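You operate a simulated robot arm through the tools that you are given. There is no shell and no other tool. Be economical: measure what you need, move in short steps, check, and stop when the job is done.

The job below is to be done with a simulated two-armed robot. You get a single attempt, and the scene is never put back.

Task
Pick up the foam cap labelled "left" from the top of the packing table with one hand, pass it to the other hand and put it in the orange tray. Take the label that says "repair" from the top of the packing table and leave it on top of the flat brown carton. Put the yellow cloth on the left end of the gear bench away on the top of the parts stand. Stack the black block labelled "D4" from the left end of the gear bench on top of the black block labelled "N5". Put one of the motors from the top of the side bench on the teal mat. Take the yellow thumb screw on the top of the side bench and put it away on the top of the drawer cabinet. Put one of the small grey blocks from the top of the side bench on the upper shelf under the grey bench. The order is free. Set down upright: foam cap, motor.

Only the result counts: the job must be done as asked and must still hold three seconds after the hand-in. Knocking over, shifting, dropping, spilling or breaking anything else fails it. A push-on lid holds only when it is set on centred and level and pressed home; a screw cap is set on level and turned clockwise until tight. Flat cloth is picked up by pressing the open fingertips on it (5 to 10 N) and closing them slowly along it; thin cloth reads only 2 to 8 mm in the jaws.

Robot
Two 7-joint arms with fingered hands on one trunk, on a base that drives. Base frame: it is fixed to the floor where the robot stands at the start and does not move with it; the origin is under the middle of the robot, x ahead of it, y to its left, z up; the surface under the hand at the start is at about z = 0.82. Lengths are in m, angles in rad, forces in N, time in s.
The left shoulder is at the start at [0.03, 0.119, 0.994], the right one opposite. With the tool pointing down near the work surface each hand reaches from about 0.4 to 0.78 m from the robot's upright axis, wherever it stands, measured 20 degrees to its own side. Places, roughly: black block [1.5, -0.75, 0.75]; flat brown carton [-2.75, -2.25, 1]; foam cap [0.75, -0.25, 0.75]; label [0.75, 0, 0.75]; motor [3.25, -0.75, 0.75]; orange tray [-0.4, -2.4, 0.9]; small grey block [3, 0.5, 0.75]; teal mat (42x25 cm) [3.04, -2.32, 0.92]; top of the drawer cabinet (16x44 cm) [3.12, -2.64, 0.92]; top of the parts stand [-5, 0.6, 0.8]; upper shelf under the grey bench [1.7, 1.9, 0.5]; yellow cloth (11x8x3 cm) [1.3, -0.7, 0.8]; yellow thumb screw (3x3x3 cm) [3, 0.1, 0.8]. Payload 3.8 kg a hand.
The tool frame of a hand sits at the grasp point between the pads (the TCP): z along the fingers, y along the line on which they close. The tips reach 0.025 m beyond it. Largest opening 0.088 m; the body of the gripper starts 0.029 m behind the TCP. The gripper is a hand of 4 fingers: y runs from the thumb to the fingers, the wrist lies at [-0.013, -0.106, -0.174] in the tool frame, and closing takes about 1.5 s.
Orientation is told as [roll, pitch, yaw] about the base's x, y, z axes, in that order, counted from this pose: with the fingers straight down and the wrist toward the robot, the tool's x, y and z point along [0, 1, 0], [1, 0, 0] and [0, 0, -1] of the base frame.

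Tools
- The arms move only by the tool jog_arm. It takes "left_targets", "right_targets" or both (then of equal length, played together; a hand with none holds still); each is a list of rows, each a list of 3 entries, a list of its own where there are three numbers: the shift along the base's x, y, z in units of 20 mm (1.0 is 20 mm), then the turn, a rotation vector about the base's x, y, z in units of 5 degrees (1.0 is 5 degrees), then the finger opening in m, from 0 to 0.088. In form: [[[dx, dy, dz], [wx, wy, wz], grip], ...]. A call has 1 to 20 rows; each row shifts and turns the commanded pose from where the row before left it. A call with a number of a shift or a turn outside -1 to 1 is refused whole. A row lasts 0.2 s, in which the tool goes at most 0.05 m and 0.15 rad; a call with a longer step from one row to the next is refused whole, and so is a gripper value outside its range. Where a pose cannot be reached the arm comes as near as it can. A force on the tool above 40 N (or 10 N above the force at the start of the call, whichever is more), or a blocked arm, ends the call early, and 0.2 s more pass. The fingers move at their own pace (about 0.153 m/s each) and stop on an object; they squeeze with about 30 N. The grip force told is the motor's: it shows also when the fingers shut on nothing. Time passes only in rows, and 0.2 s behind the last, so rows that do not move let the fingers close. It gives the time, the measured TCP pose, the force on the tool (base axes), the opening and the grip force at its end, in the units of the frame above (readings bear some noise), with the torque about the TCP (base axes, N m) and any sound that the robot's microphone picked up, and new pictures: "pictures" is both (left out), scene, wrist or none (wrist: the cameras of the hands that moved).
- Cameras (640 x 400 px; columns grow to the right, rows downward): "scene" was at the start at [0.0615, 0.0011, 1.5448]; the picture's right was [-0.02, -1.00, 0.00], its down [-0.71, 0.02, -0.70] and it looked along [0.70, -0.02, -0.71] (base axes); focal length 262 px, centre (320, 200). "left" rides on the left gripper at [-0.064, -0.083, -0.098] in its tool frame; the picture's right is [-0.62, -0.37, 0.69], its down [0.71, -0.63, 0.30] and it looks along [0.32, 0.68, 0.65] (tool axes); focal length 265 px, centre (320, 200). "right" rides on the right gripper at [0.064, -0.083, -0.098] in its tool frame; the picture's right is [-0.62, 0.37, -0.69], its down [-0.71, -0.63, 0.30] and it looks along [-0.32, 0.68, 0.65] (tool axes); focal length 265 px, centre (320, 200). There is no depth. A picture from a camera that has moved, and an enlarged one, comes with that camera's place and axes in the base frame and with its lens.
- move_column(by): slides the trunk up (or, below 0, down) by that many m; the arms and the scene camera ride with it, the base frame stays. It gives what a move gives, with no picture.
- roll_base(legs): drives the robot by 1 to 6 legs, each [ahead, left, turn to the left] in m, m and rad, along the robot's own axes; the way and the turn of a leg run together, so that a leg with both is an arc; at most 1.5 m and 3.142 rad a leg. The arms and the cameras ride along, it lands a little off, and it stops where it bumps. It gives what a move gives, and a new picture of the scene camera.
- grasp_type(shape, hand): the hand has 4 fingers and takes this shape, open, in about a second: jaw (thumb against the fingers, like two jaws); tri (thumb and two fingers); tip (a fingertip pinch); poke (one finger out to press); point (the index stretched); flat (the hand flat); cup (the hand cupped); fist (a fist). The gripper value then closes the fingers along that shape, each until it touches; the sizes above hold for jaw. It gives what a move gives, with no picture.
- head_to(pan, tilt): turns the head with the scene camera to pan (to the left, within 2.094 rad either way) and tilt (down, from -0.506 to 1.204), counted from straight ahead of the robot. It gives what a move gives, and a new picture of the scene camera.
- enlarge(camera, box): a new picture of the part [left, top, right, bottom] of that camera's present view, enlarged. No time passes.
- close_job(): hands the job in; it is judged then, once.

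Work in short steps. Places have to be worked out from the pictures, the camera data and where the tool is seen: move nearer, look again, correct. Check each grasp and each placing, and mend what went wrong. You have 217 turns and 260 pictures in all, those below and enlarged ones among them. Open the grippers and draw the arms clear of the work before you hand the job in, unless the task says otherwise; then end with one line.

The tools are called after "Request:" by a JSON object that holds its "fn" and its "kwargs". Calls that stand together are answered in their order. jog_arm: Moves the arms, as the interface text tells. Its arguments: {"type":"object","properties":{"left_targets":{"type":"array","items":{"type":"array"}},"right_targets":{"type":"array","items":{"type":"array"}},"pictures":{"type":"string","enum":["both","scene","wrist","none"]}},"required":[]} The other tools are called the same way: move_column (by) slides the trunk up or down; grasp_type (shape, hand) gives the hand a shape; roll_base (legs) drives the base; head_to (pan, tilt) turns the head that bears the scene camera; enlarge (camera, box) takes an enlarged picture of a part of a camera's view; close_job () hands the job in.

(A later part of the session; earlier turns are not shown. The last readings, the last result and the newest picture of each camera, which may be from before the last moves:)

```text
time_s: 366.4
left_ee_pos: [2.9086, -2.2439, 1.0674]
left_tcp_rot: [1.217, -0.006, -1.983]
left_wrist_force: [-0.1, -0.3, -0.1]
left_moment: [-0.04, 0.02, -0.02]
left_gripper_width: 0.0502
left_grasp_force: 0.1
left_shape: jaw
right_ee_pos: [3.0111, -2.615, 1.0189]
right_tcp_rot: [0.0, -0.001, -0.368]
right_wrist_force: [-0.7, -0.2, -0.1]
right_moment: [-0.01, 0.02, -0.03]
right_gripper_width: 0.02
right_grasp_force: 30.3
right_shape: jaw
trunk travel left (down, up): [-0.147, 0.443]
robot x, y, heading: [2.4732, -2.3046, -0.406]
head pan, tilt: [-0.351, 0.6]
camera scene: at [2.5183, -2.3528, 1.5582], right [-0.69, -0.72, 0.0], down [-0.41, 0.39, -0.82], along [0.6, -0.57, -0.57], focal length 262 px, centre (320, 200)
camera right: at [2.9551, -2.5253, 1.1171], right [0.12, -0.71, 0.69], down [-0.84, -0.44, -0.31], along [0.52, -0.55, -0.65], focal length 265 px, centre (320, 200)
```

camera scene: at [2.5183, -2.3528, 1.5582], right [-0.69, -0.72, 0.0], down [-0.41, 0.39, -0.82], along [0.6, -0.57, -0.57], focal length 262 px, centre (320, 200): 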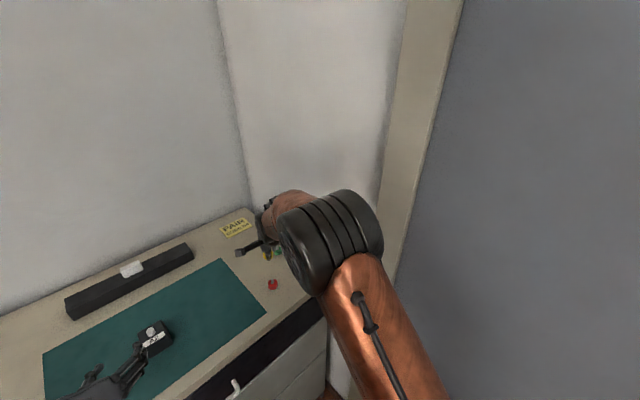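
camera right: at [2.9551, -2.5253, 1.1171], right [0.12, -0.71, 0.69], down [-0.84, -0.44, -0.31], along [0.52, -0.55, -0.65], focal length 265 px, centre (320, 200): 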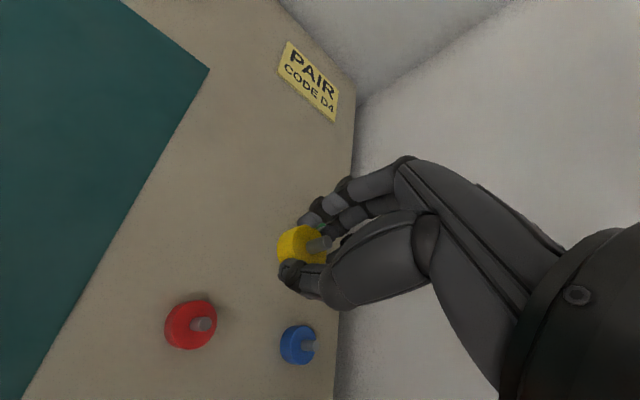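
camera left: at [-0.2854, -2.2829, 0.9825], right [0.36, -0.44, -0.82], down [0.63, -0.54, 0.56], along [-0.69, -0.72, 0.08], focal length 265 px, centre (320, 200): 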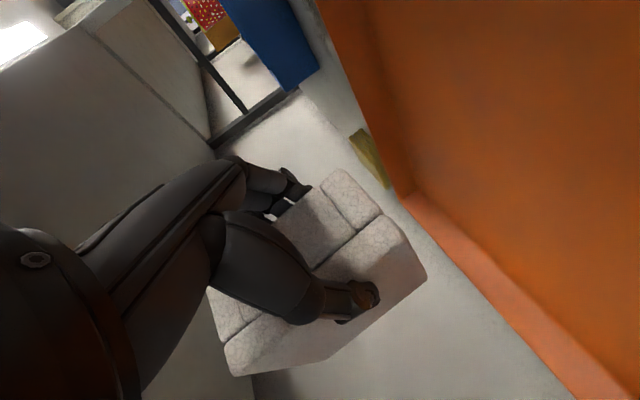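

Red (2.97,-2.59), blue (2.97,-2.68), green (3.07,-2.67) stand there. A freer spot is (3.12, -2.605). Drive 6 cm nearer and shift.

Request:
{"fn": "roll_base", "kwargs": {"legs": [[0.06, 0, 0]]}}

Request:
{"fn": "jog_arm", "kwargs": {"right_targets": [[[0.6, 0.5, 0], [0, 0, 0], 0.0], [[0.6, 0.5, -0.4], [0, 0, 0], 0.0], [[0.6, 0.5, -0.6], [0, 0, 0], 0.0], [[0.6, 0.2, -0.6], [0, 0, 0], 0.0]], "pictures": "wrist"}}

```text
time_s: 367.4
left_ee_pos: [2.9655, -2.2691, 1.0676]
left_tcp_rot: [1.217, -0.008, -1.983]
left_wrist_force: [0.1, 0.6, -0.6]
left_moment: [0.01, -0.02, -0.05]
left_gripper_width: 0.0502
left_grasp_force: 0.1
left_shape: jaw
right_ee_pos: [3.069, -2.6391, 1.018]
right_tcp_rot: [0.0, -0.001, -0.369]
right_wrist_force: [0.8, 0.7, -0.8]
right_moment: [0.01, 0.01, -0.02]
right_gripper_width: 0.02
right_grasp_force: 29.7
right_shape: jaw
trunk travel left (down, up): [-0.147, 0.443]
robot x, y, heading: [2.5305, -2.3289, -0.409]
head pan, tilt: [-0.351, 0.6]
camera scene: at [2.577, -2.3779, 1.558], right [-0.69, -0.73, 0.0], down [-0.41, 0.39, -0.82], along [0.6, -0.57, -0.57], focal length 262 px, centre (320, 200)
```

scene: 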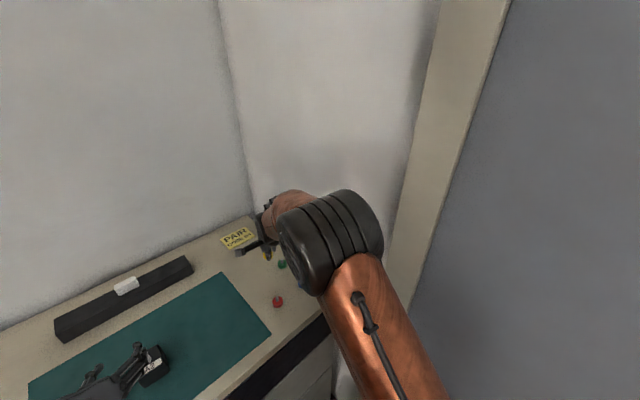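

```text
time_s: 368.4
left_ee_pos: [2.9642, -2.2684, 1.0676]
left_tcp_rot: [1.218, -0.006, -1.983]
left_wrist_force: [1.4, -0.2, 0.1]
left_moment: [-0.01, 0.01, -0.03]
left_gripper_width: 0.0502
left_grasp_force: 0.1
left_shape: jaw
right_ee_pos: [3.1128, -2.6041, 0.9879]
right_tcp_rot: [0.0, -0.003, -0.368]
right_wrist_force: [-0.5, 0.5, -1.3]
right_moment: [-0.02, 0.02, 0.01]
right_gripper_width: 0.0202
right_grasp_force: 30.0
right_shape: jaw
trunk travel left (down, up): [-0.147, 0.443]
robot x, y, heading: [2.5291, -2.3288, -0.406]
head pan, tilt: [-0.351, 0.6]
camera right: at [3.0578, -2.5145, 1.0854], right [0.12, -0.71, 0.69], down [-0.84, -0.44, -0.31], along [0.52, -0.55, -0.65], focal length 265 px, centre (320, 200)
```

right: 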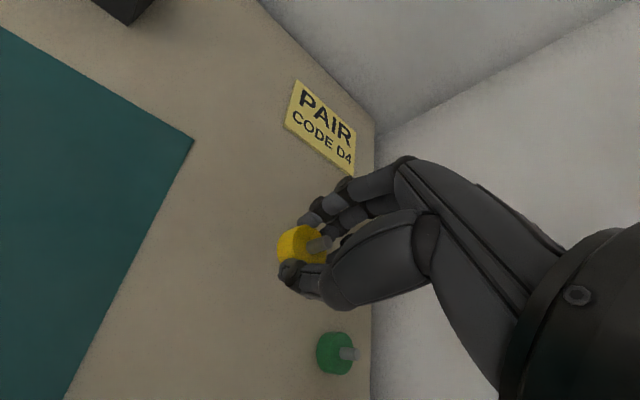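

Lower to near contact, then creep.

Request:
{"fn": "jog_arm", "kwargs": {"right_targets": [[[0, 0, -0.9], [0, 0, 0], 0.0], [[0, 0, -0.8], [0, 0, 0], 0.0]], "pictures": "none"}}

Request:
{"fn": "jog_arm", "kwargs": {"right_targets": [[[0, 0, -0.2], [0, 0, 0], 0.0]], "pictures": "none"}}

Request:
{"fn": "jog_arm", "kwargs": {"right_targets": [[[0, 0, -0.2], [0, 0, 0], 0.0]], "pictures": "none"}}

```text
time_s: 369.0
left_ee_pos: [2.9639, -2.2689, 1.0692]
left_tcp_rot: [1.216, -0.007, -1.984]
left_wrist_force: [-0.1, 0.0, -0.1]
left_moment: [-0.03, 0.01, 0.01]
left_gripper_width: 0.0501
left_grasp_force: 0.1
left_shape: jaw
right_ee_pos: [3.1143, -2.6037, 0.9534]
right_tcp_rot: [0.002, -0.004, -0.369]
right_wrist_force: [-0.2, -0.4, -0.5]
right_moment: [0.0, -0.01, -0.01]
right_gripper_width: 0.0199
right_grasp_force: 29.9
right_shape: jaw
trunk travel left (down, up): [-0.147, 0.443]
robot x, y, heading: [2.5254, -2.3292, -0.41]
head pan, tilt: [-0.351, 0.6]
```

```text
time_s: 369.4
left_ee_pos: [2.9636, -2.2688, 1.067]
left_tcp_rot: [1.215, -0.006, -1.983]
left_wrist_force: [0.2, -0.2, -0.2]
left_moment: [0.02, -0.01, 0.02]
left_gripper_width: 0.0501
left_grasp_force: 0.0
left_shape: jaw
right_ee_pos: [3.1151, -2.6029, 0.9494]
right_tcp_rot: [0.001, -0.004, -0.369]
right_wrist_force: [0.0, -0.5, 0.2]
right_moment: [0.01, -0.01, 0.01]
right_gripper_width: 0.0201
right_grasp_force: 29.9
right_shape: jaw
trunk travel left (down, up): [-0.147, 0.443]
robot x, y, heading: [2.5244, -2.3293, -0.408]
head pan, tilt: [-0.351, 0.6]
```

```text
time_s: 369.8
left_ee_pos: [2.9616, -2.2684, 1.0683]
left_tcp_rot: [1.218, -0.008, -1.984]
left_wrist_force: [-0.6, -0.5, -0.8]
left_moment: [0.01, 0.0, -0.03]
left_gripper_width: 0.0507
left_grasp_force: 0.1
left_shape: jaw
right_ee_pos: [3.1144, -2.6035, 0.9478]
right_tcp_rot: [0.003, -0.007, -0.369]
right_wrist_force: [-2.6, 0.4, 7.7]
right_moment: [0.0, -0.04, -0.03]
right_gripper_width: 0.0203
right_grasp_force: 29.8
right_shape: jaw
trunk travel left (down, up): [-0.147, 0.443]
robot x, y, heading: [2.5285, -2.3269, -0.408]
head pan, tilt: [-0.351, 0.6]
```

Contact. Open narrowly and rise.

Request:
{"fn": "jog_arm", "kwargs": {"right_targets": [[[0, 0, 0.05], [0, 0, 0], 0.028], [[0, 0, 0], [0, 0, 0], 0.036], [[0, 0, 0], [0, 0, 0], 0.045], [[0, 0, 0], [0, 0, 0], 0.045], [[0, 0, 0.5], [0, 0, 0], 0.045], [[0, 0, 0.9], [0, 0, 0], 0.045], [[0, 0, 0.9], [0, 0, 0], 0.045], [[-0.3, 0.2, 0.9], [0, 0, 0], 0.045]], "pictures": "wrist"}}

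```text
time_s: 371.6
left_ee_pos: [2.9628, -2.268, 1.0673]
left_tcp_rot: [1.218, -0.005, -1.984]
left_wrist_force: [1.1, 0.4, -0.6]
left_moment: [-0.02, 0.01, 0.03]
left_gripper_width: 0.0501
left_grasp_force: 0.0
left_shape: jaw
right_ee_pos: [3.1079, -2.5997, 1.0089]
right_tcp_rot: [0.0, -0.004, -0.367]
right_wrist_force: [-0.1, 0.2, -0.5]
right_moment: [-0.02, 0.02, 0.02]
right_gripper_width: 0.0446
right_grasp_force: 0.0
right_shape: jaw
trunk travel left (down, up): [-0.147, 0.443]
robot x, y, heading: [2.5263, -2.3255, -0.415]
head pan, tilt: [-0.351, 0.6]
camera right: at [3.0521, -2.511, 1.1063], right [0.12, -0.71, 0.69], down [-0.84, -0.44, -0.31], along [0.52, -0.55, -0.65], focal length 265 px, centre (320, 200)
```

right: 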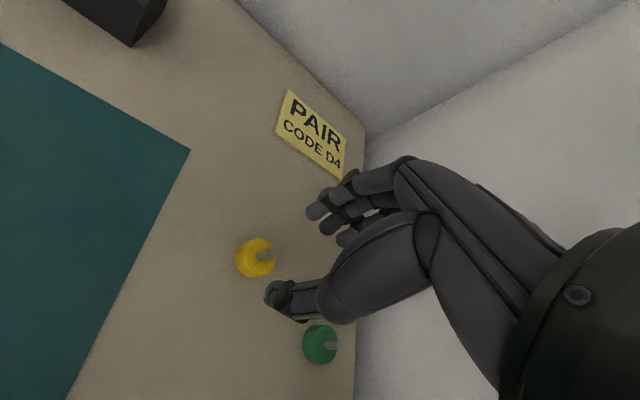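

All but the cloth is done. Drive round to the gear bench's end facing +y.

Request:
{"fn": "roll_base", "kwargs": {"legs": [[-0.35, 0, 0], [0, 0, 1.985], [0.55, 0, 0], [0, 0.84, 0.01], [0.2, 0, 0]]}}

Request:
{"fn": "enlarge", "kwargs": {"camera": "right", "box": [0, 0, 640, 400]}}

```text
time_s: 386.5
left_ee_pos: [1.1527, -1.0668, 1.0671]
left_tcp_rot: [1.218, -0.007, 0.006]
left_wrist_force: [-0.4, -1.2, 0.0]
left_moment: [-0.01, -0.02, -0.02]
left_gripper_width: 0.0504
left_grasp_force: 0.0
left_shape: jaw
right_ee_pos: [1.3958, -0.8018, 1.0073]
right_tcp_rot: [0.0, -0.002, 1.619]
right_wrist_force: [0.2, 0.7, 0.1]
right_moment: [-0.01, 0.02, 0.0]
right_gripper_width: 0.0445
right_grasp_force: 0.0
right_shape: jaw
trunk travel left (down, up): [-0.147, 0.443]
robot x, y, heading: [1.3803, -1.4424, 1.575]
head pan, tilt: [-0.351, 0.6]
camera scene: at [1.4112, -1.3744, 1.5581], right [0.94, -0.33, 0.0], down [-0.19, -0.53, -0.82], along [0.28, 0.78, -0.57], focal length 262 px, centre (320, 200)
```

scene: 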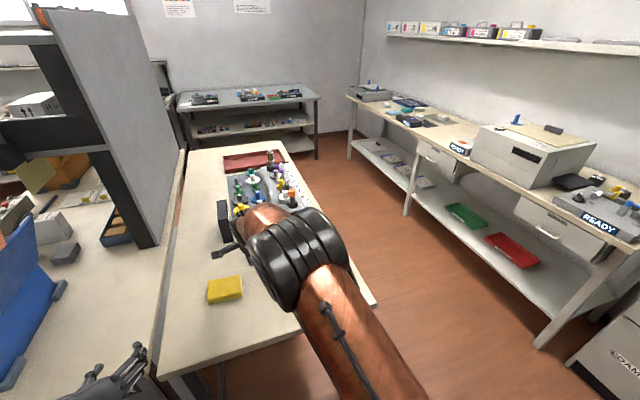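

```text
1.00 times, centred on (320, 200) of right (not enlarged: the box is as wide or as high as the picture)
camera zoom: at [1.3353, -0.8878, 1.1053], right [0.6, 0.4, 0.69], down [0.74, -0.59, -0.31], along [0.29, 0.7, -0.65], focal length 265 px, centre (320, 200)
```

zoom: 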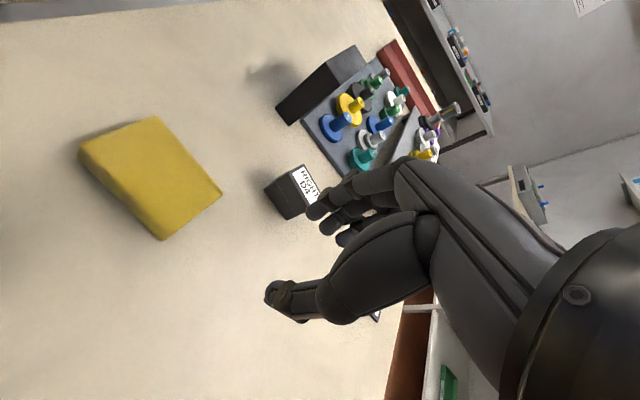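

The cloth spans x 1.245–1.35, y -0.79…-0.71 (z top ≈0.83). I go a little nearer, then place the right hand over it with closing along y.

Request:
{"fn": "roll_base", "kwargs": {"legs": [[0.0, -0.05, 0], [0.13, 0, 0]]}}

Request:
{"fn": "jog_arm", "kwargs": {"right_targets": [[[-0.9, -0.5, 0.2], [0, 0, -0.5], 0.088], [[-0.9, -0.5, 0.2], [0, 0, -0.5], 0.088], [[-0.9, -0.5, 0], [0, 0, -0.5], 0.088], [[-0.9, -0.5, 0], [0, 0, 0], 0.088], [[-0.9, -0.5, 0], [0, 0, 0], 0.088], [[-0.9, -0.5, 0], [0, 0, 0], 0.088], [[-0.9, -0.5, 0], [0, 0, 0], 0.088], [[-0.9, -0.5, -0.3], [0, 0, 0], 0.088]], "pictures": "wrist"}}

```text
time_s: 388.3
left_ee_pos: [1.1982, -0.9384, 1.0663]
left_tcp_rot: [1.214, -0.009, 0.012]
left_wrist_force: [0.9, 0.7, -0.2]
left_moment: [0.06, -0.01, -0.01]
left_gripper_width: 0.0499
left_grasp_force: 0.0
left_shape: jaw
right_ee_pos: [1.4413, -0.6708, 1.0068]
right_tcp_rot: [0.0, -0.002, 1.626]
right_wrist_force: [0.5, -0.5, -0.3]
right_moment: [0.01, 0.01, -0.02]
right_gripper_width: 0.0445
right_grasp_force: 0.1
right_shape: jaw
trunk travel left (down, up): [-0.147, 0.443]
robot x, y, heading: [1.4297, -1.3105, 1.589]
head pan, tilt: [-0.351, 0.6]
camera scene: at [1.4604, -1.2444, 1.5581], right [0.94, -0.33, 0.0], down [-0.19, -0.54, -0.82], along [0.27, 0.78, -0.57], focal length 262 px, centre (320, 200)
```

scene: 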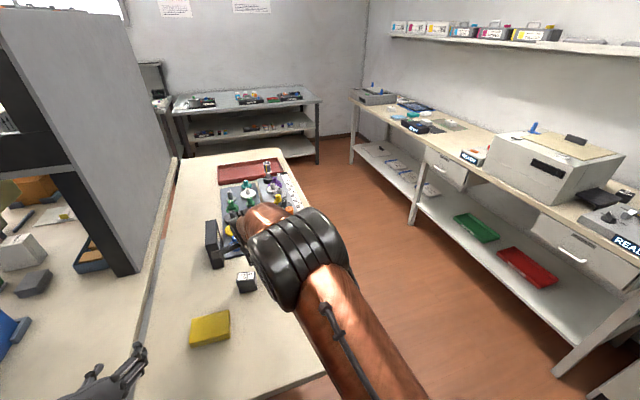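

```text
time_s: 390.1
left_ee_pos: [1.1986, -0.9406, 1.0672]
left_tcp_rot: [1.216, -0.006, 0.012]
left_wrist_force: [0.9, 0.4, -0.3]
left_moment: [0.04, 0.01, -0.04]
left_gripper_width: 0.0504
left_grasp_force: 0.1
left_shape: jaw
right_ee_pos: [1.2965, -0.7532, 1.0118]
right_tcp_rot: [-0.001, -0.004, 1.495]
right_wrist_force: [0.0, -0.1, 0.1]
right_moment: [0.01, 0.04, 0.02]
right_gripper_width: 0.0877
right_grasp_force: 0.1
right_shape: jaw
trunk travel left (down, up): [-0.147, 0.443]
robot x, y, heading: [1.4283, -1.3129, 1.585]
head pan, tilt: [-0.351, 0.6]
camera right: at [1.224, -0.8316, 1.1083], right [0.65, 0.32, 0.69], down [0.66, -0.68, -0.31], along [0.37, 0.66, -0.65], focal length 265 px, centre (320, 200)
```

right: 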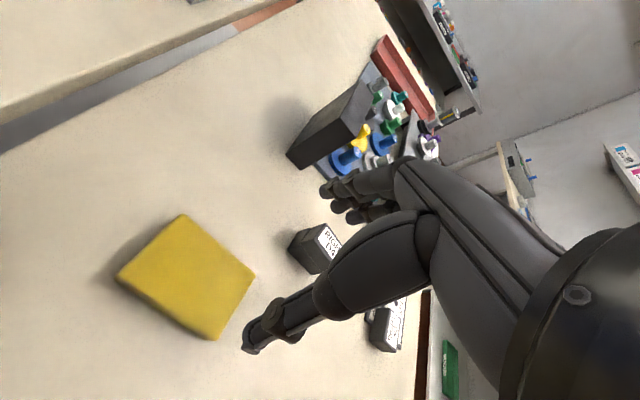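

Cloth centre (1.293, -0.747), depth 75 mm: it fits the 88 mm opening. Descend around it.

Request:
{"fn": "jog_arm", "kwargs": {"right_targets": [[[-0.2, 0.3, -0.9], [0, 0, 0], 0.088], [[0, 0, -0.9], [0, 0, 0], 0.088], [[0, 0, -0.9], [0, 0, 0], 0.088], [[0, 0, -0.9], [0, 0, 0], 0.088], [[0, 0, -0.9], [0, 0, 0], 0.088], [[0, 0, -0.9], [0, 0, 0], 0.088], [[0, 0, -0.9], [0, 0, 0], 0.088]], "pictures": "wrist"}}

```text
time_s: 391.7
left_ee_pos: [1.1999, -0.9404, 1.0669]
left_tcp_rot: [1.216, -0.007, 0.011]
left_wrist_force: [-0.4, 0.0, -0.1]
left_moment: [0.03, 0.01, -0.01]
left_gripper_width: 0.0502
left_grasp_force: 0.2
left_shape: jaw
right_ee_pos: [1.2946, -0.7446, 0.8848]
right_tcp_rot: [0.001, -0.004, 1.495]
right_wrist_force: [-0.3, -0.5, -0.1]
right_moment: [-0.02, -0.01, -0.02]
right_gripper_width: 0.0877
right_grasp_force: 0.1
right_shape: jaw
trunk travel left (down, up): [-0.147, 0.443]
robot x, y, heading: [1.4292, -1.3129, 1.585]
head pan, tilt: [-0.351, 0.6]
camera right: at [1.2238, -0.8245, 0.9824], right [0.65, 0.32, 0.69], down [0.67, -0.68, -0.31], along [0.37, 0.66, -0.65], focal length 265 px, centre (320, 200)
```

right: 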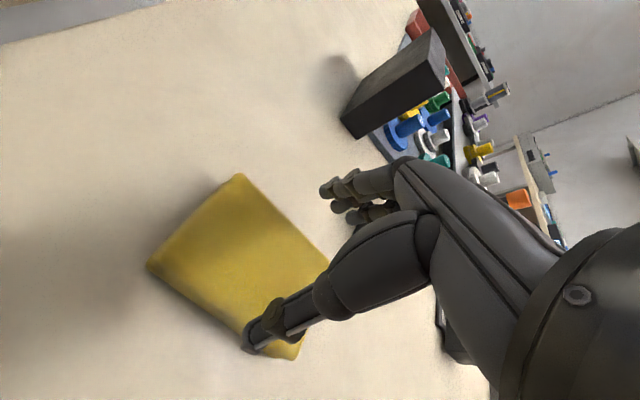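

Centre y -0.7475; shift 3 mm and descend to z≈0.84.

Request:
{"fn": "jog_arm", "kwargs": {"right_targets": [[[0, -0.15, -0.7], [0, 0, 0], 0.088], [[0, 0, -0.7], [0, 0, 0], 0.088], [[0, 0, -0.5], [0, 0, 0], 0.088], [[0, 0, -0.4], [0, 0, 0], 0.088]], "pictures": "wrist"}}

```text
time_s: 392.7
left_ee_pos: [1.1989, -0.9404, 1.0668]
left_tcp_rot: [1.216, -0.007, 0.012]
left_wrist_force: [0.4, -0.3, -0.1]
left_moment: [0.01, 0.0, -0.03]
left_gripper_width: 0.0504
left_grasp_force: 0.1
left_shape: jaw
right_ee_pos: [1.2963, -0.7498, 0.8377]
right_tcp_rot: [0.001, -0.005, 1.494]
right_wrist_force: [-0.4, 0.3, 0.7]
right_moment: [0.01, 0.0, 0.01]
right_gripper_width: 0.088
right_grasp_force: 0.0
right_shape: jaw
trunk travel left (down, up): [-0.147, 0.443]
robot x, y, heading: [1.431, -1.3091, 1.589]
head pan, tilt: [-0.351, 0.6]
camera right: at [1.2245, -0.828, 0.9363], right [0.65, 0.32, 0.69], down [0.66, -0.68, -0.31], along [0.37, 0.66, -0.65], focal length 265 px, centre (320, 200)
```

right: 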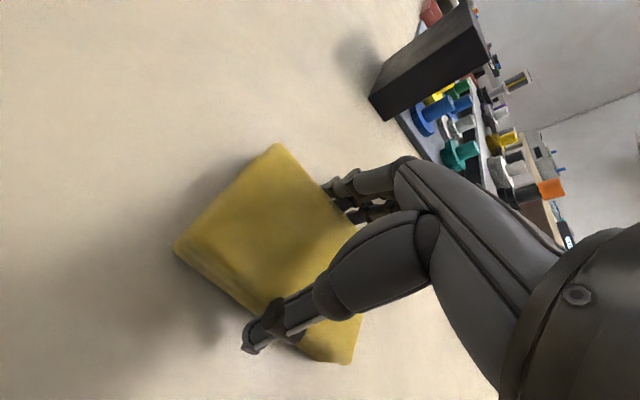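

No contact; the fingers straddle the cloth. Close slowly.

Request:
{"fn": "jog_arm", "kwargs": {"right_targets": [[[0, 0, 0], [0, 0, 0], 0.075], [[0, 0, 0], [0, 0, 0], 0.065], [[0, 0, 0], [0, 0, 0], 0.055], [[0, 0, 0], [0, 0, 0], 0.045], [[0, 0, 0], [0, 0, 0], 0.035], [[0, 0, 0], [0, 0, 0], 0.02], [[0, 0, 0], [0, 0, 0], 0.0], [[0, 0, 0], [0, 0, 0], 0.0], [[0, 0, 0], [0, 0, 0], 0.0]], "pictures": "none"}}

Request:
{"fn": "jog_arm", "kwargs": {"right_targets": [[[0, 0, 0.4], [0, 0, 0], 0.0], [[0, 0, 0.7], [0, 0, 0], 0.0], [[0, 0, 0.9], [0, 0, 0], 0.0], [[0, 0, 0.9], [0, 0, 0], 0.0], [[0, -0.2, 0.9], [0, 0, 0], 0.0], [[0, -0.2, 0.9], [0, 0, 0], 0.0]], "pictures": "wrist"}}

```text
time_s: 394.7
left_ee_pos: [1.1993, -0.9408, 1.0671]
left_tcp_rot: [1.217, -0.007, 0.011]
left_wrist_force: [-0.2, 0.2, 0.4]
left_moment: [0.01, 0.0, 0.01]
left_gripper_width: 0.0503
left_grasp_force: 0.0
left_shape: jaw
right_ee_pos: [1.2951, -0.7487, 0.8381]
right_tcp_rot: [0.0, -0.004, 1.495]
right_wrist_force: [0.0, 0.3, -0.2]
right_moment: [-0.03, 0.0, -0.02]
right_gripper_width: 0.0748
right_grasp_force: 29.8
right_shape: jaw
trunk travel left (down, up): [-0.147, 0.443]
robot x, y, heading: [1.4256, -1.3107, 1.587]
head pan, tilt: [-0.351, 0.6]
```

```text
time_s: 396.1
left_ee_pos: [1.1994, -0.9406, 1.0677]
left_tcp_rot: [1.215, -0.007, 0.011]
left_wrist_force: [0.0, -0.1, -0.5]
left_moment: [0.03, -0.03, 0.03]
left_gripper_width: 0.0503
left_grasp_force: 0.2
left_shape: jaw
right_ee_pos: [1.2926, -0.7568, 0.9286]
right_tcp_rot: [0.0, -0.004, 1.498]
right_wrist_force: [0.2, 0.5, -0.3]
right_moment: [0.0, -0.01, -0.01]
right_gripper_width: 0.0744
right_grasp_force: 30.1
right_shape: jaw
trunk travel left (down, up): [-0.147, 0.443]
robot x, y, heading: [1.4304, -1.3138, 1.584]
head pan, tilt: [-0.351, 0.6]
camera right: at [1.2212, -0.8363, 1.0283], right [0.65, 0.32, 0.69], down [0.67, -0.68, -0.31], along [0.37, 0.66, -0.65], focal length 265 px, centre (320, 200)
```

right: 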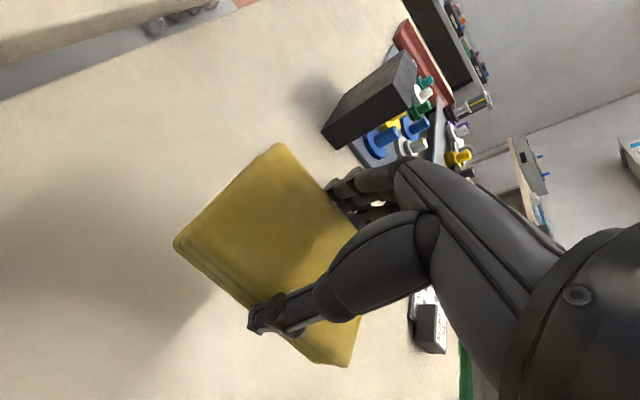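

The cloth is held (74 mm). Raise it, then drive: back, west past the bins, north between desk and packing table.

Request:
{"fn": "jog_arm", "kwargs": {"right_targets": [[[0.5, -0.6, 0.9], [0, 0, 0.3], 0.0], [[0.5, -0.6, 0.9], [0, 0, 0.3], 0.0], [[0.5, -0.6, 0.9], [0, 0, 0.3], 0.0], [[0.5, -0.6, 0.9], [0, 0, 0], 0.0], [[0.5, -0.6, 0.9], [0, 0, 0], 0.0], [[0.5, -0.6, 0.9], [0, 0, 0], 0.0]], "pictures": "none"}}

Request:
{"fn": "roll_base", "kwargs": {"legs": [[-0.42, 0, 0], [0, 0, 1.557], [1.3, 0, 0], [0.45, 0, 0], [0, 0, -1.571]]}}

```text
time_s: 397.5
left_ee_pos: [1.1993, -0.9403, 1.0676]
left_tcp_rot: [1.217, -0.007, 0.013]
left_wrist_force: [-0.5, 0.3, 0.8]
left_moment: [0.02, 0.02, 0.0]
left_gripper_width: 0.0504
left_grasp_force: 0.1
left_shape: jaw
right_ee_pos: [1.3534, -0.8301, 1.0401]
right_tcp_rot: [0.0, -0.001, 1.575]
right_wrist_force: [0.0, -0.4, -0.9]
right_moment: [0.02, -0.01, -0.01]
right_gripper_width: 0.0747
right_grasp_force: 30.7
right_shape: jaw
trunk travel left (down, up): [-0.147, 0.443]
robot x, y, heading: [1.4297, -1.3144, 1.586]
head pan, tilt: [-0.351, 0.6]
```

```text
time_s: 416.1
left_ee_pos: [-0.5591, -1.3626, 1.0672]
left_tcp_rot: [1.216, -0.008, 0.049]
left_wrist_force: [0.3, -0.2, -0.1]
left_moment: [-0.02, 0.0, -0.02]
left_gripper_width: 0.0504
left_grasp_force: 0.1
left_shape: jaw
right_ee_pos: [-0.4098, -1.246, 1.0396]
right_tcp_rot: [0.0, -0.001, 1.61]
right_wrist_force: [-0.5, -1.3, -0.2]
right_moment: [-0.05, 0.02, 0.04]
right_gripper_width: 0.0742
right_grasp_force: 29.9
right_shape: jaw
trunk travel left (down, up): [-0.147, 0.443]
robot x, y, heading: [-0.3141, -1.7261, 1.622]
head pan, tilt: [-0.351, 0.6]
camera scene: at [-0.2873, -1.6591, 1.5582], right [0.96, -0.3, 0.0], down [-0.17, -0.54, -0.82], along [0.24, 0.79, -0.57], focal length 262 px, centre (320, 200)
```

scene: 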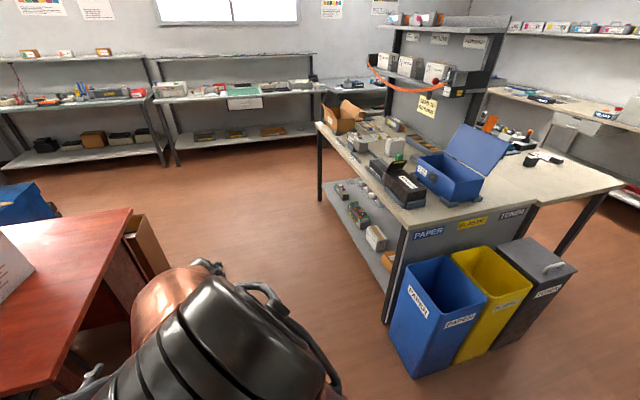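

Clear. Drive north to y≈1.2, turn west and look.

Request:
{"fn": "roll_base", "kwargs": {"legs": [[0, 0, -0.05], [1.45, 0, 0], [1.48, 0, 0], [0, 0, 1.571]]}}

Request:
{"fn": "head_to", "kwargs": {"pan": 0.15, "tilt": 0.3}}

```text
time_s: 434.2
left_ee_pos: [-0.7389, 0.9024, 1.0675]
left_tcp_rot: [1.217, -0.006, 1.629]
left_wrist_force: [0.1, -0.4, 0.7]
left_moment: [0.0, 0.02, 0.04]
left_gripper_width: 0.0505
left_grasp_force: 0.1
left_shape: jaw
right_ee_pos: [-0.8571, 1.0519, 1.0407]
right_tcp_rot: [0.0, -0.004, -3.093]
right_wrist_force: [-0.5, -0.3, -0.6]
right_moment: [-0.03, -0.02, 0.01]
right_gripper_width: 0.0741
right_grasp_force: 30.1
right_shape: jaw
trunk travel left (down, up): [-0.147, 0.443]
robot x, y, heading: [-0.3777, 1.1498, -3.081]
head pan, tilt: [-0.351, 0.6]
camera scene: at [-0.4419, 1.1811, 1.5582], right [0.29, 0.96, 0.0], down [0.54, -0.16, -0.83], along [-0.79, 0.24, -0.56], focal length 262 px, centre (320, 200)
```

scene: 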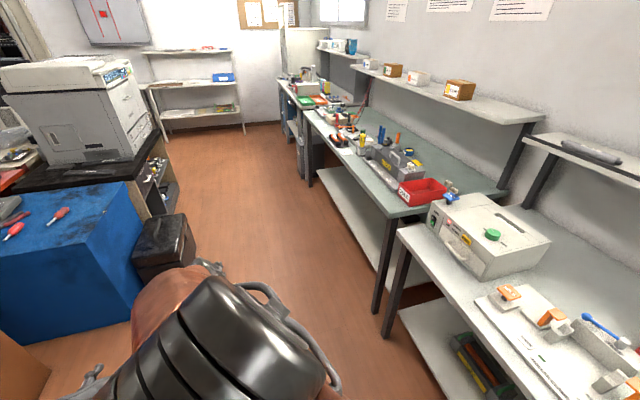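

```text
time_s: 435.2
left_ee_pos: [-0.7386, 0.9024, 1.067]
left_tcp_rot: [1.217, -0.007, 1.629]
left_wrist_force: [0.5, 0.7, -0.9]
left_moment: [0.0, 0.0, 0.02]
left_gripper_width: 0.0502
left_grasp_force: 0.1
left_shape: jaw
right_ee_pos: [-0.8565, 1.0522, 1.0391]
right_tcp_rot: [-0.001, -0.004, -3.093]
right_wrist_force: [0.0, -0.1, -0.2]
right_moment: [0.01, 0.02, 0.0]
right_gripper_width: 0.0742
right_grasp_force: 29.6
right_shape: jaw
trunk travel left (down, up): [-0.147, 0.443]
robot x, y, heading: [-0.3753, 1.1494, -3.085]
head pan, tilt: [0.15, 0.3]
camera scene: at [-0.4487, 1.1365, 1.5856], right [-0.21, 0.98, 0.0], down [0.29, 0.06, -0.96], along [-0.93, -0.2, -0.3], focal length 262 px, centre (320, 200)
```

scene: 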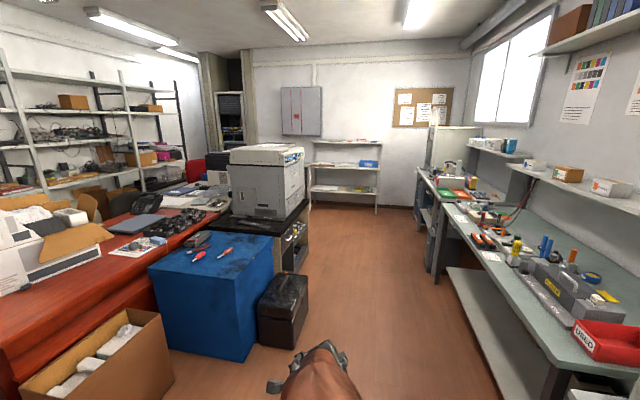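

The parts stand is ahead by the far wall (surface z≈0.8 with the blue bin). Drive west along y≈1.15.

Request:
{"fn": "roll_base", "kwargs": {"legs": [[0, 0, -0.057], [1.4, 0, 0], [1.4, 0, 0], [0.85, 0, 0]]}}

```text
time_s: 453.4
left_ee_pos: [-4.4295, 0.982, 1.0673]
left_tcp_rot: [1.217, -0.008, 1.539]
left_wrist_force: [-0.2, -0.3, 0.6]
left_moment: [-0.03, -0.03, 0.04]
left_gripper_width: 0.0502
left_grasp_force: 0.0
left_shape: jaw
right_ee_pos: [-4.5325, 1.1412, 1.0397]
right_tcp_rot: [-0.001, -0.002, 3.099]
right_wrist_force: [-0.3, 0.3, 0.1]
right_moment: [0.01, 0.01, -0.04]
right_gripper_width: 0.0742
right_grasp_force: 30.5
right_shape: jaw
trunk travel left (down, up): [-0.147, 0.443]
robot x, y, heading: [-4.0444, 1.197, 3.117]
head pan, tilt: [0.15, 0.3]
camera scene: at [-4.1197, 1.1876, 1.5856], right [-0.12, 0.99, 0.0], down [0.29, 0.04, -0.96], along [-0.95, -0.11, -0.3], focal length 262 px, centre (320, 200)
```

scene: 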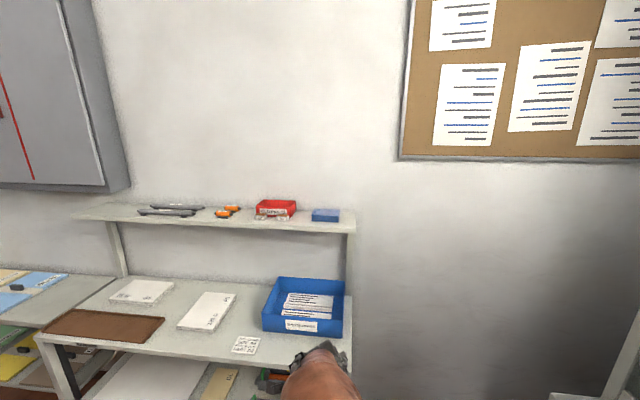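

Free spot on the stand: y 0.50–0.79, x -4.88…-4.775 (between brown tray, paper and card). Strafe left 0.5 m, a bit ahead, and look with the wrist camera.

Request:
{"fn": "roll_base", "kwargs": {"legs": [[0, 0, 0.024], [0, 0.51, 0], [0.16, 0, 0]]}}

Request:
{"fn": "jog_arm", "kwargs": {"right_targets": [[[-0.4, 0.2, -0.3], [0, 0, 0], 0.0], [[-0.4, 0.2, -0.3], [0, 0, 0], 0.0], [[-0.4, 0.2, -0.3], [0, 0, 0], 0.0], [[-0.4, 0.2, -0.3], [0, 0, 0], 0.0]], "pictures": "wrist"}}

```text
time_s: 457.6
left_ee_pos: [-4.5923, 0.484, 1.0671]
left_tcp_rot: [1.215, -0.006, 1.552]
left_wrist_force: [0.2, 0.2, 0.0]
left_moment: [-0.03, -0.03, -0.04]
left_gripper_width: 0.0502
left_grasp_force: 0.0
left_shape: jaw
right_ee_pos: [-4.6978, 0.641, 1.0393]
right_tcp_rot: [0.0, -0.002, 3.115]
right_wrist_force: [-0.1, 0.3, -0.6]
right_moment: [0.02, -0.02, 0.02]
right_gripper_width: 0.074
right_grasp_force: 29.7
right_shape: jaw
trunk travel left (down, up): [-0.147, 0.443]
robot x, y, heading: [-4.2117, 0.7028, 3.129]
head pan, tilt: [0.15, 0.3]
camera scene: at [-4.2861, 0.6931, 1.5856], right [-0.13, 0.99, 0.0], down [0.29, 0.04, -0.95], along [-0.95, -0.13, -0.3], focal length 262 px, centre (320, 200)
```

scene: 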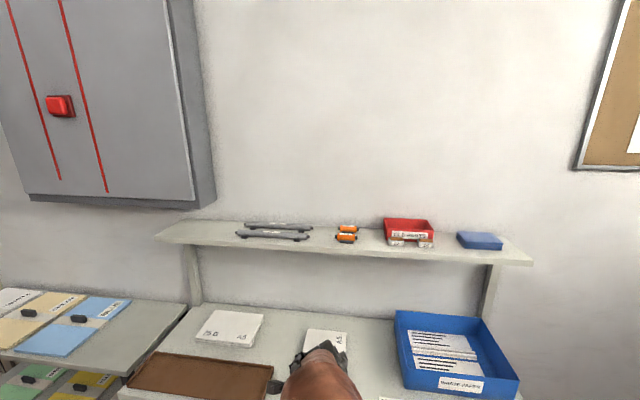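

```text
time_s: 458.6
left_ee_pos: [-4.5918, 0.4835, 1.0678]
left_tcp_rot: [1.217, -0.008, 1.552]
left_wrist_force: [0.1, 0.0, 0.0]
left_moment: [-0.01, -0.01, 0.02]
left_gripper_width: 0.0506
left_grasp_force: 0.1
left_shape: jaw
right_ee_pos: [-4.7303, 0.6567, 1.0143]
right_tcp_rot: [-0.001, 0.0, 3.114]
right_wrist_force: [-0.3, 0.3, -0.7]
right_moment: [0.0, 0.02, -0.01]
right_gripper_width: 0.0739
right_grasp_force: 29.6
right_shape: jaw
trunk travel left (down, up): [-0.147, 0.443]
robot x, y, heading: [-4.2101, 0.704, 3.124]
head pan, tilt: [0.15, 0.3]
camera right: at [-4.6479, 0.5884, 1.1128], right [-0.35, 0.63, 0.69], down [0.65, 0.7, -0.31], along [-0.68, 0.34, -0.65], focal length 265 px, centre (320, 200)
```

right: 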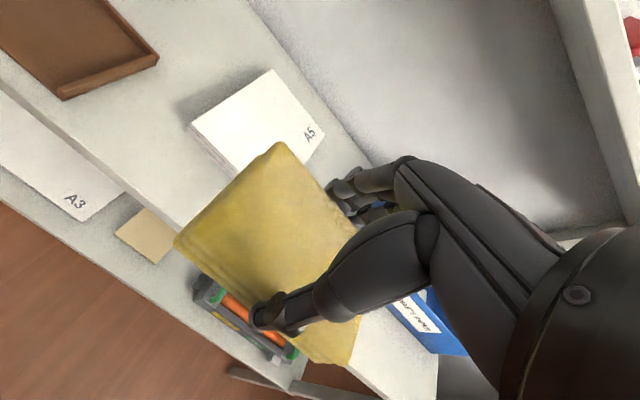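

Spot confirmed (A5 stack front at x -4.888, edge -4.78). Move to (-4.824, 0.645) and lower to z≈0.87.

Request:
{"fn": "jog_arm", "kwargs": {"right_targets": [[[-0.8, -0.1, -0.3], [0, 0, 0], 0.0], [[-0.8, -0.1, -0.3], [0, 0, 0], 0.0], [[-0.8, -0.1, -0.3], [0, 0, 0], 0.0], [[-0.8, -0.1, -0.6], [0, 0, 0], 0.0], [[-0.8, -0.1, -0.8], [0, 0, 0], 0.0], [[-0.7, -0.1, -0.9], [0, 0, 0], 0.0], [[0, 0, -0.9], [0, 0, 0], 0.0], [[0, 0, -0.9], [0, 0, 0], 0.0], [[0, 0, -0.9], [0, 0, 0], 0.0], [[0, 0, -0.9], [0, 0, 0], 0.0], [[0, 0, -0.4], [0, 0, 0], 0.0]], "pictures": "wrist"}}

```text
time_s: 461.0
left_ee_pos: [-4.5915, 0.4833, 1.0676]
left_tcp_rot: [1.215, -0.007, 1.551]
left_wrist_force: [0.2, -0.2, -0.8]
left_moment: [-0.02, 0.01, -0.01]
left_gripper_width: 0.0505
left_grasp_force: 0.1
left_shape: jaw
right_ee_pos: [-4.8236, 0.6429, 0.8712]
right_tcp_rot: [-0.001, -0.002, 3.114]
right_wrist_force: [-0.1, -0.1, 0.0]
right_moment: [0.02, 0.01, 0.0]
right_gripper_width: 0.074
right_grasp_force: 30.1
right_shape: jaw
trunk travel left (down, up): [-0.147, 0.443]
robot x, y, heading: [-4.2086, 0.7055, 3.118]
head pan, tilt: [0.15, 0.3]
camera right: at [-4.7418, 0.5759, 0.969], right [-0.35, 0.63, 0.69], down [0.65, 0.7, -0.31], along [-0.68, 0.34, -0.65], focal length 265 px, centre (320, 200)
```

right: 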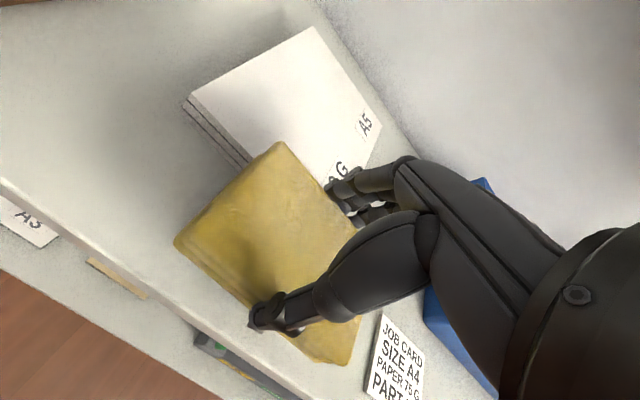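

Clear of the stack and the card. Creep down.

Request:
{"fn": "jog_arm", "kwargs": {"right_targets": [[[0.1, 0, -0.5], [0, 0, 0], 0.0], [[0, 0, -0.5], [0, 0, 0], 0.0]], "pictures": "none"}}

Request:
{"fn": "jog_arm", "kwargs": {"right_targets": [[[0, 0, -0.25], [0, 0, 0], 0.0]], "pictures": "none"}}

Request:
{"fn": "jog_arm", "kwargs": {"right_targets": [[[0, 0, -0.25], [0, 0, 0], 0.0]], "pictures": "none"}}

Request:
{"fn": "jog_arm", "kwargs": {"right_targets": [[[0, 0, -0.25], [0, 0, 0], 0.0]], "pictures": "none"}}

```text
time_s: 461.6
left_ee_pos: [-4.5906, 0.4819, 1.0685]
left_tcp_rot: [1.215, -0.007, 1.551]
left_wrist_force: [0.3, -0.4, 0.3]
left_moment: [0.01, 0.02, 0.0]
left_gripper_width: 0.0502
left_grasp_force: 0.0
left_shape: jaw
right_ee_pos: [-4.8222, 0.6438, 0.8534]
right_tcp_rot: [0.0, -0.002, 3.115]
right_wrist_force: [-0.3, -0.3, 0.3]
right_moment: [0.01, 0.01, 0.04]
right_gripper_width: 0.0741
right_grasp_force: 29.4
right_shape: jaw
trunk travel left (down, up): [-0.147, 0.443]
robot x, y, heading: [-4.2187, 0.7009, 3.116]
head pan, tilt: [0.15, 0.3]
```

```text
time_s: 462.0
left_ee_pos: [-4.5903, 0.4837, 1.0657]
left_tcp_rot: [1.217, -0.008, 1.553]
left_wrist_force: [0.9, -1.3, 0.4]
left_moment: [0.0, 0.0, 0.01]
left_gripper_width: 0.0503
left_grasp_force: 0.1
left_shape: jaw
right_ee_pos: [-4.8223, 0.6437, 0.8466]
right_tcp_rot: [0.001, -0.002, 3.113]
right_wrist_force: [-0.2, -0.6, -0.6]
right_moment: [0.0, 0.03, 0.02]
right_gripper_width: 0.0739
right_grasp_force: 29.7
right_shape: jaw
trunk travel left (down, up): [-0.147, 0.443]
robot x, y, heading: [-4.2131, 0.7049, 3.124]
head pan, tilt: [0.15, 0.3]
```

```text
time_s: 462.4
left_ee_pos: [-4.5903, 0.4826, 1.0663]
left_tcp_rot: [1.218, -0.006, 1.551]
left_wrist_force: [1.0, 0.5, -0.5]
left_moment: [-0.01, 0.0, 0.01]
left_gripper_width: 0.0503
left_grasp_force: 0.0
left_shape: jaw
right_ee_pos: [-4.8201, 0.6444, 0.8417]
right_tcp_rot: [0.001, -0.001, 3.114]
right_wrist_force: [3.8, 0.5, 4.2]
right_moment: [0.05, 0.2, -0.04]
right_gripper_width: 0.0733
right_grasp_force: 30.2
right_shape: jaw
trunk travel left (down, up): [-0.147, 0.443]
robot x, y, heading: [-4.2085, 0.704, 3.124]
head pan, tilt: [0.15, 0.3]
```

```text
time_s: 462.8
left_ee_pos: [-4.5891, 0.4829, 1.0688]
left_tcp_rot: [1.218, -0.006, 1.552]
left_wrist_force: [0.4, 0.3, -0.1]
left_moment: [0.0, 0.01, 0.05]
left_gripper_width: 0.0505
left_grasp_force: 0.0
left_shape: jaw
right_ee_pos: [-4.8214, 0.6439, 0.8374]
right_tcp_rot: [0.001, -0.007, 3.115]
right_wrist_force: [4.8, -0.2, 8.1]
right_moment: [0.06, 0.16, -0.03]
right_gripper_width: 0.0735
right_grasp_force: 30.3
right_shape: jaw
trunk travel left (down, up): [-0.147, 0.443]
robot x, y, heading: [-4.211, 0.7029, 3.125]
head pan, tilt: [0.15, 0.3]
```

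Contact, with some x force; look before releasing.

Request:
{"fn": "enlarge", "kwargs": {"camera": "right", "box": [140, 80, 440, 380]}}

```text
1.33 times, centred on (290, 230) of right
camera zoom: at [-4.7398, 0.5777, 0.9354], right [-0.35, 0.63, 0.69], down [0.65, 0.7, -0.31], along [-0.68, 0.34, -0.65], focal length 354 px, centre (360, 160)
```

zoom: 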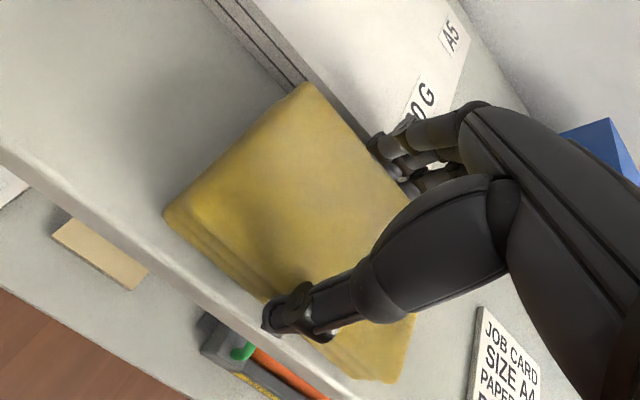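

The fingers' backs touch the A5 stack's front. Raise 1 cm, shift 11 mm toward the robot and lower again.

Request:
{"fn": "jog_arm", "kwargs": {"right_targets": [[[0, 0, 0.6], [0, 0, 0], 0.0], [[0.55, 0, 0], [0, 0, 0], 0.0], [[0, 0, -0.3], [0, 0, 0], 0.0], [[0, 0, -0.2], [0, 0, 0], 0.0]], "pictures": "none"}}

Request:
{"fn": "jog_arm", "kwargs": {"right_targets": [[[0, 0, -0.2], [0, 0, 0], 0.0]], "pictures": "none"}}

Request:
{"fn": "enlarge", "kwargs": {"camera": "right", "box": [140, 80, 440, 380]}}

```text
time_s: 463.8
left_ee_pos: [-4.5894, 0.4833, 1.0666]
left_tcp_rot: [1.216, -0.007, 1.551]
left_wrist_force: [0.2, 0.2, -0.3]
left_moment: [0.0, 0.0, 0.01]
left_gripper_width: 0.0503
left_grasp_force: 0.0
left_shape: jaw
right_ee_pos: [-4.8104, 0.6444, 0.8385]
right_tcp_rot: [0.001, -0.002, 3.114]
right_wrist_force: [0.2, 0.7, -0.4]
right_moment: [0.0, -0.02, 0.02]
right_gripper_width: 0.0736
right_grasp_force: 29.5
right_shape: jaw
trunk travel left (down, up): [-0.147, 0.443]
robot x, y, heading: [-4.2109, 0.7056, 3.123]
head pan, tilt: [0.15, 0.3]
```

```text
time_s: 464.2
left_ee_pos: [-4.5895, 0.4834, 1.0694]
left_tcp_rot: [1.219, -0.007, 1.551]
left_wrist_force: [0.1, 0.6, 0.0]
left_moment: [0.0, -0.01, -0.02]
left_gripper_width: 0.0502
left_grasp_force: 0.0
left_shape: jaw
right_ee_pos: [-4.8099, 0.6431, 0.8371]
right_tcp_rot: [0.001, -0.007, 3.114]
right_wrist_force: [2.8, 1.0, 15.2]
right_moment: [0.05, -0.05, -0.05]
right_gripper_width: 0.0733
right_grasp_force: 29.7
right_shape: jaw
trunk travel left (down, up): [-0.147, 0.443]
robot x, y, heading: [-4.213, 0.7029, 3.126]
head pan, tilt: [0.15, 0.3]
```

```text
1.33 times, centred on (290, 230) of right
camera zoom: at [-4.7287, 0.5766, 0.9346], right [-0.35, 0.63, 0.69], down [0.65, 0.7, -0.31], along [-0.68, 0.34, -0.65], focal length 354 px, centre (360, 160)
```

zoom: 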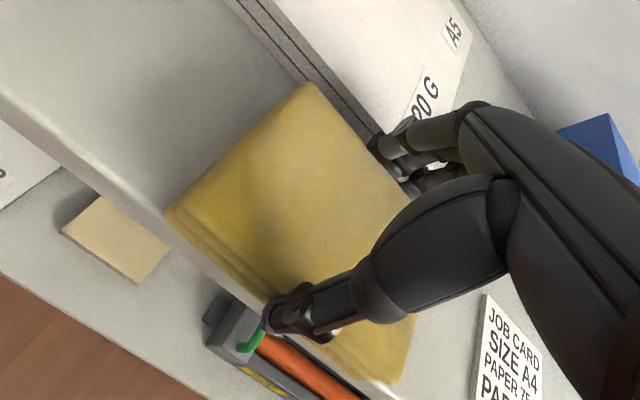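

Clean contact with the surface. Open narrowly, rise.

Request:
{"fn": "jog_arm", "kwargs": {"right_targets": [[[0, 0, 0.05], [0, 0, 0], 0.078], [[0, 0, 0], [0, 0, 0], 0.081], [[0, 0, 0], [0, 0, 0], 0.083], [[0, 0, 0.4], [0, 0, 0], 0.083], [[0, 0, 0.7], [0, 0, 0], 0.083], [[0, 0, 0.9], [0, 0, 0], 0.083], [[0, 0, 0.9], [0, 0, 0], 0.083], [[0, 0, 0.9], [0, 0, 0], 0.083]], "pictures": "wrist"}}

```text
time_s: 466.0
left_ee_pos: [-4.5927, 0.4828, 1.0673]
left_tcp_rot: [1.216, -0.007, 1.551]
left_wrist_force: [-0.9, -1.9, 0.0]
left_moment: [-0.03, 0.0, 0.02]
left_gripper_width: 0.0503
left_grasp_force: 0.0
left_shape: jaw
right_ee_pos: [-4.8097, 0.6448, 0.9133]
right_tcp_rot: [0.001, -0.002, 3.113]
right_wrist_force: [0.2, 0.4, -0.3]
right_moment: [0.0, -0.01, 0.0]
right_gripper_width: 0.0774
right_grasp_force: 29.9
right_shape: jaw
trunk travel left (down, up): [-0.147, 0.443]
robot x, y, heading: [-4.2109, 0.6991, 3.129]
head pan, tilt: [0.15, 0.3]
camera right: at [-4.7283, 0.5771, 1.01], right [-0.35, 0.63, 0.69], down [0.65, 0.7, -0.31], along [-0.68, 0.34, -0.65], focal length 265 px, centre (320, 200)
```

right: 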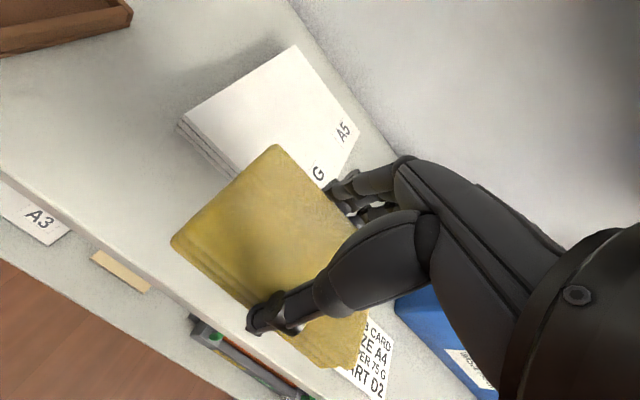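

The cloth expanded and still sticks between the fingers. Lower again and open fully.

Request:
{"fn": "jog_arm", "kwargs": {"right_targets": [[[0, 0, -0.9], [0, 0, 0], 0.078], [[0, 0, -0.9], [0, 0, 0], 0.078], [[0, 0, -0.9], [0, 0, 0], 0.078], [[0, 0, -0.7], [0, 0, 0], 0.078], [[0, 0, -0.3], [0, 0, 0], 0.078]], "pictures": "none"}}

Request:
{"fn": "jog_arm", "kwargs": {"right_targets": [[[0, 0, -0.1], [0, 0, 0], 0.083], [[0, 0, 0], [0, 0, 0], 0.088], [[0, 0, 0], [0, 0, 0], 0.088], [[0, 0, 0], [0, 0, 0], 0.088], [[0, 0, 0], [0, 0, 0], 0.088]], "pictures": "wrist"}}

```text
time_s: 467.2
left_ee_pos: [-4.5907, 0.4821, 1.0676]
left_tcp_rot: [1.218, -0.006, 1.551]
left_wrist_force: [0.4, -0.4, -0.3]
left_moment: [0.0, 0.04, 0.0]
left_gripper_width: 0.0504
left_grasp_force: 0.1
left_shape: jaw
right_ee_pos: [-4.8089, 0.6449, 0.837]
right_tcp_rot: [0.001, -0.002, 3.115]
right_wrist_force: [0.4, 0.4, 0.2]
right_moment: [0.02, 0.02, 0.0]
right_gripper_width: 0.0783
right_grasp_force: 0.0
right_shape: jaw
trunk travel left (down, up): [-0.147, 0.443]
robot x, y, heading: [-4.2127, 0.7024, 3.128]
head pan, tilt: [0.15, 0.3]
```

```text
time_s: 468.4
left_ee_pos: [-4.5912, 0.4827, 1.0677]
left_tcp_rot: [1.215, -0.007, 1.552]
left_wrist_force: [0.2, 0.2, 0.3]
left_moment: [0.02, 0.0, 0.0]
left_gripper_width: 0.05
left_grasp_force: 0.0
left_shape: jaw
right_ee_pos: [-4.8101, 0.6458, 0.8351]
right_tcp_rot: [0.0, -0.001, 3.112]
right_wrist_force: [-0.6, 0.1, 1.6]
right_moment: [0.02, 0.0, -0.01]
right_gripper_width: 0.0876
right_grasp_force: 0.0
right_shape: jaw
trunk travel left (down, up): [-0.147, 0.443]
robot x, y, heading: [-4.2155, 0.7019, 3.13]
head pan, tilt: [0.15, 0.3]
camera right: at [-4.728, 0.5775, 0.9333], right [-0.35, 0.63, 0.69], down [0.65, 0.7, -0.31], along [-0.68, 0.34, -0.65], focal length 265 px, centre (320, 200)
```

right: 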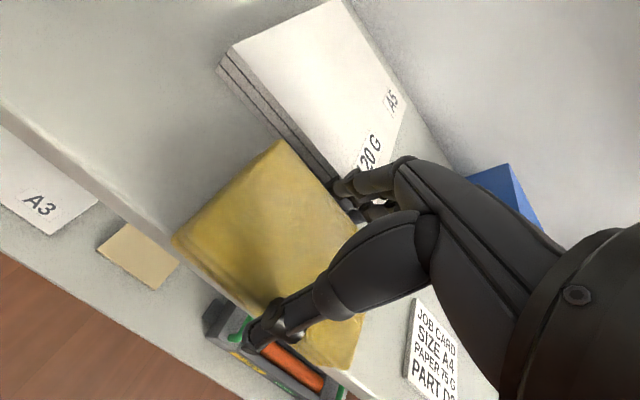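

Released. Rise straight up.

Request:
{"fn": "jog_arm", "kwargs": {"right_targets": [[[0, 0, 0.4], [0, 0, 0], 0.088], [[0, 0, 0.7], [0, 0, 0], 0.088], [[0, 0, 0.9], [0, 0, 0], 0.088], [[0, 0, 0.9], [0, 0, 0], 0.088], [[0, 0, 0.9], [0, 0, 0], 0.088], [[0, 0, 0.9], [0, 0, 0], 0.088]], "pictures": "wrist"}}

```text
time_s: 469.8
left_ee_pos: [-4.5906, 0.4828, 1.0689]
left_tcp_rot: [1.217, -0.007, 1.552]
left_wrist_force: [0.3, 0.2, 0.3]
left_moment: [-0.01, 0.01, -0.02]
left_gripper_width: 0.0506
left_grasp_force: 0.0
left_shape: jaw
right_ee_pos: [-4.8095, 0.6428, 0.93]
right_tcp_rot: [0.002, -0.003, 3.115]
right_wrist_force: [0.6, -0.4, -0.4]
right_moment: [0.0, 0.01, 0.0]
right_gripper_width: 0.0879
right_grasp_force: 0.1
right_shape: jaw
trunk travel left (down, up): [-0.147, 0.443]
robot x, y, heading: [-4.2103, 0.703, 3.126]
head pan, tilt: [0.15, 0.3]
camera right: at [-4.728, 0.5755, 1.0281], right [-0.35, 0.63, 0.69], down [0.65, 0.7, -0.31], along [-0.68, 0.34, -0.65], focal length 265 px, centre (320, 200)
```

right: 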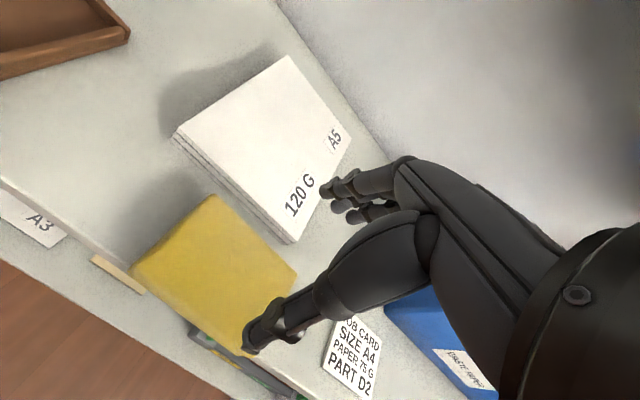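

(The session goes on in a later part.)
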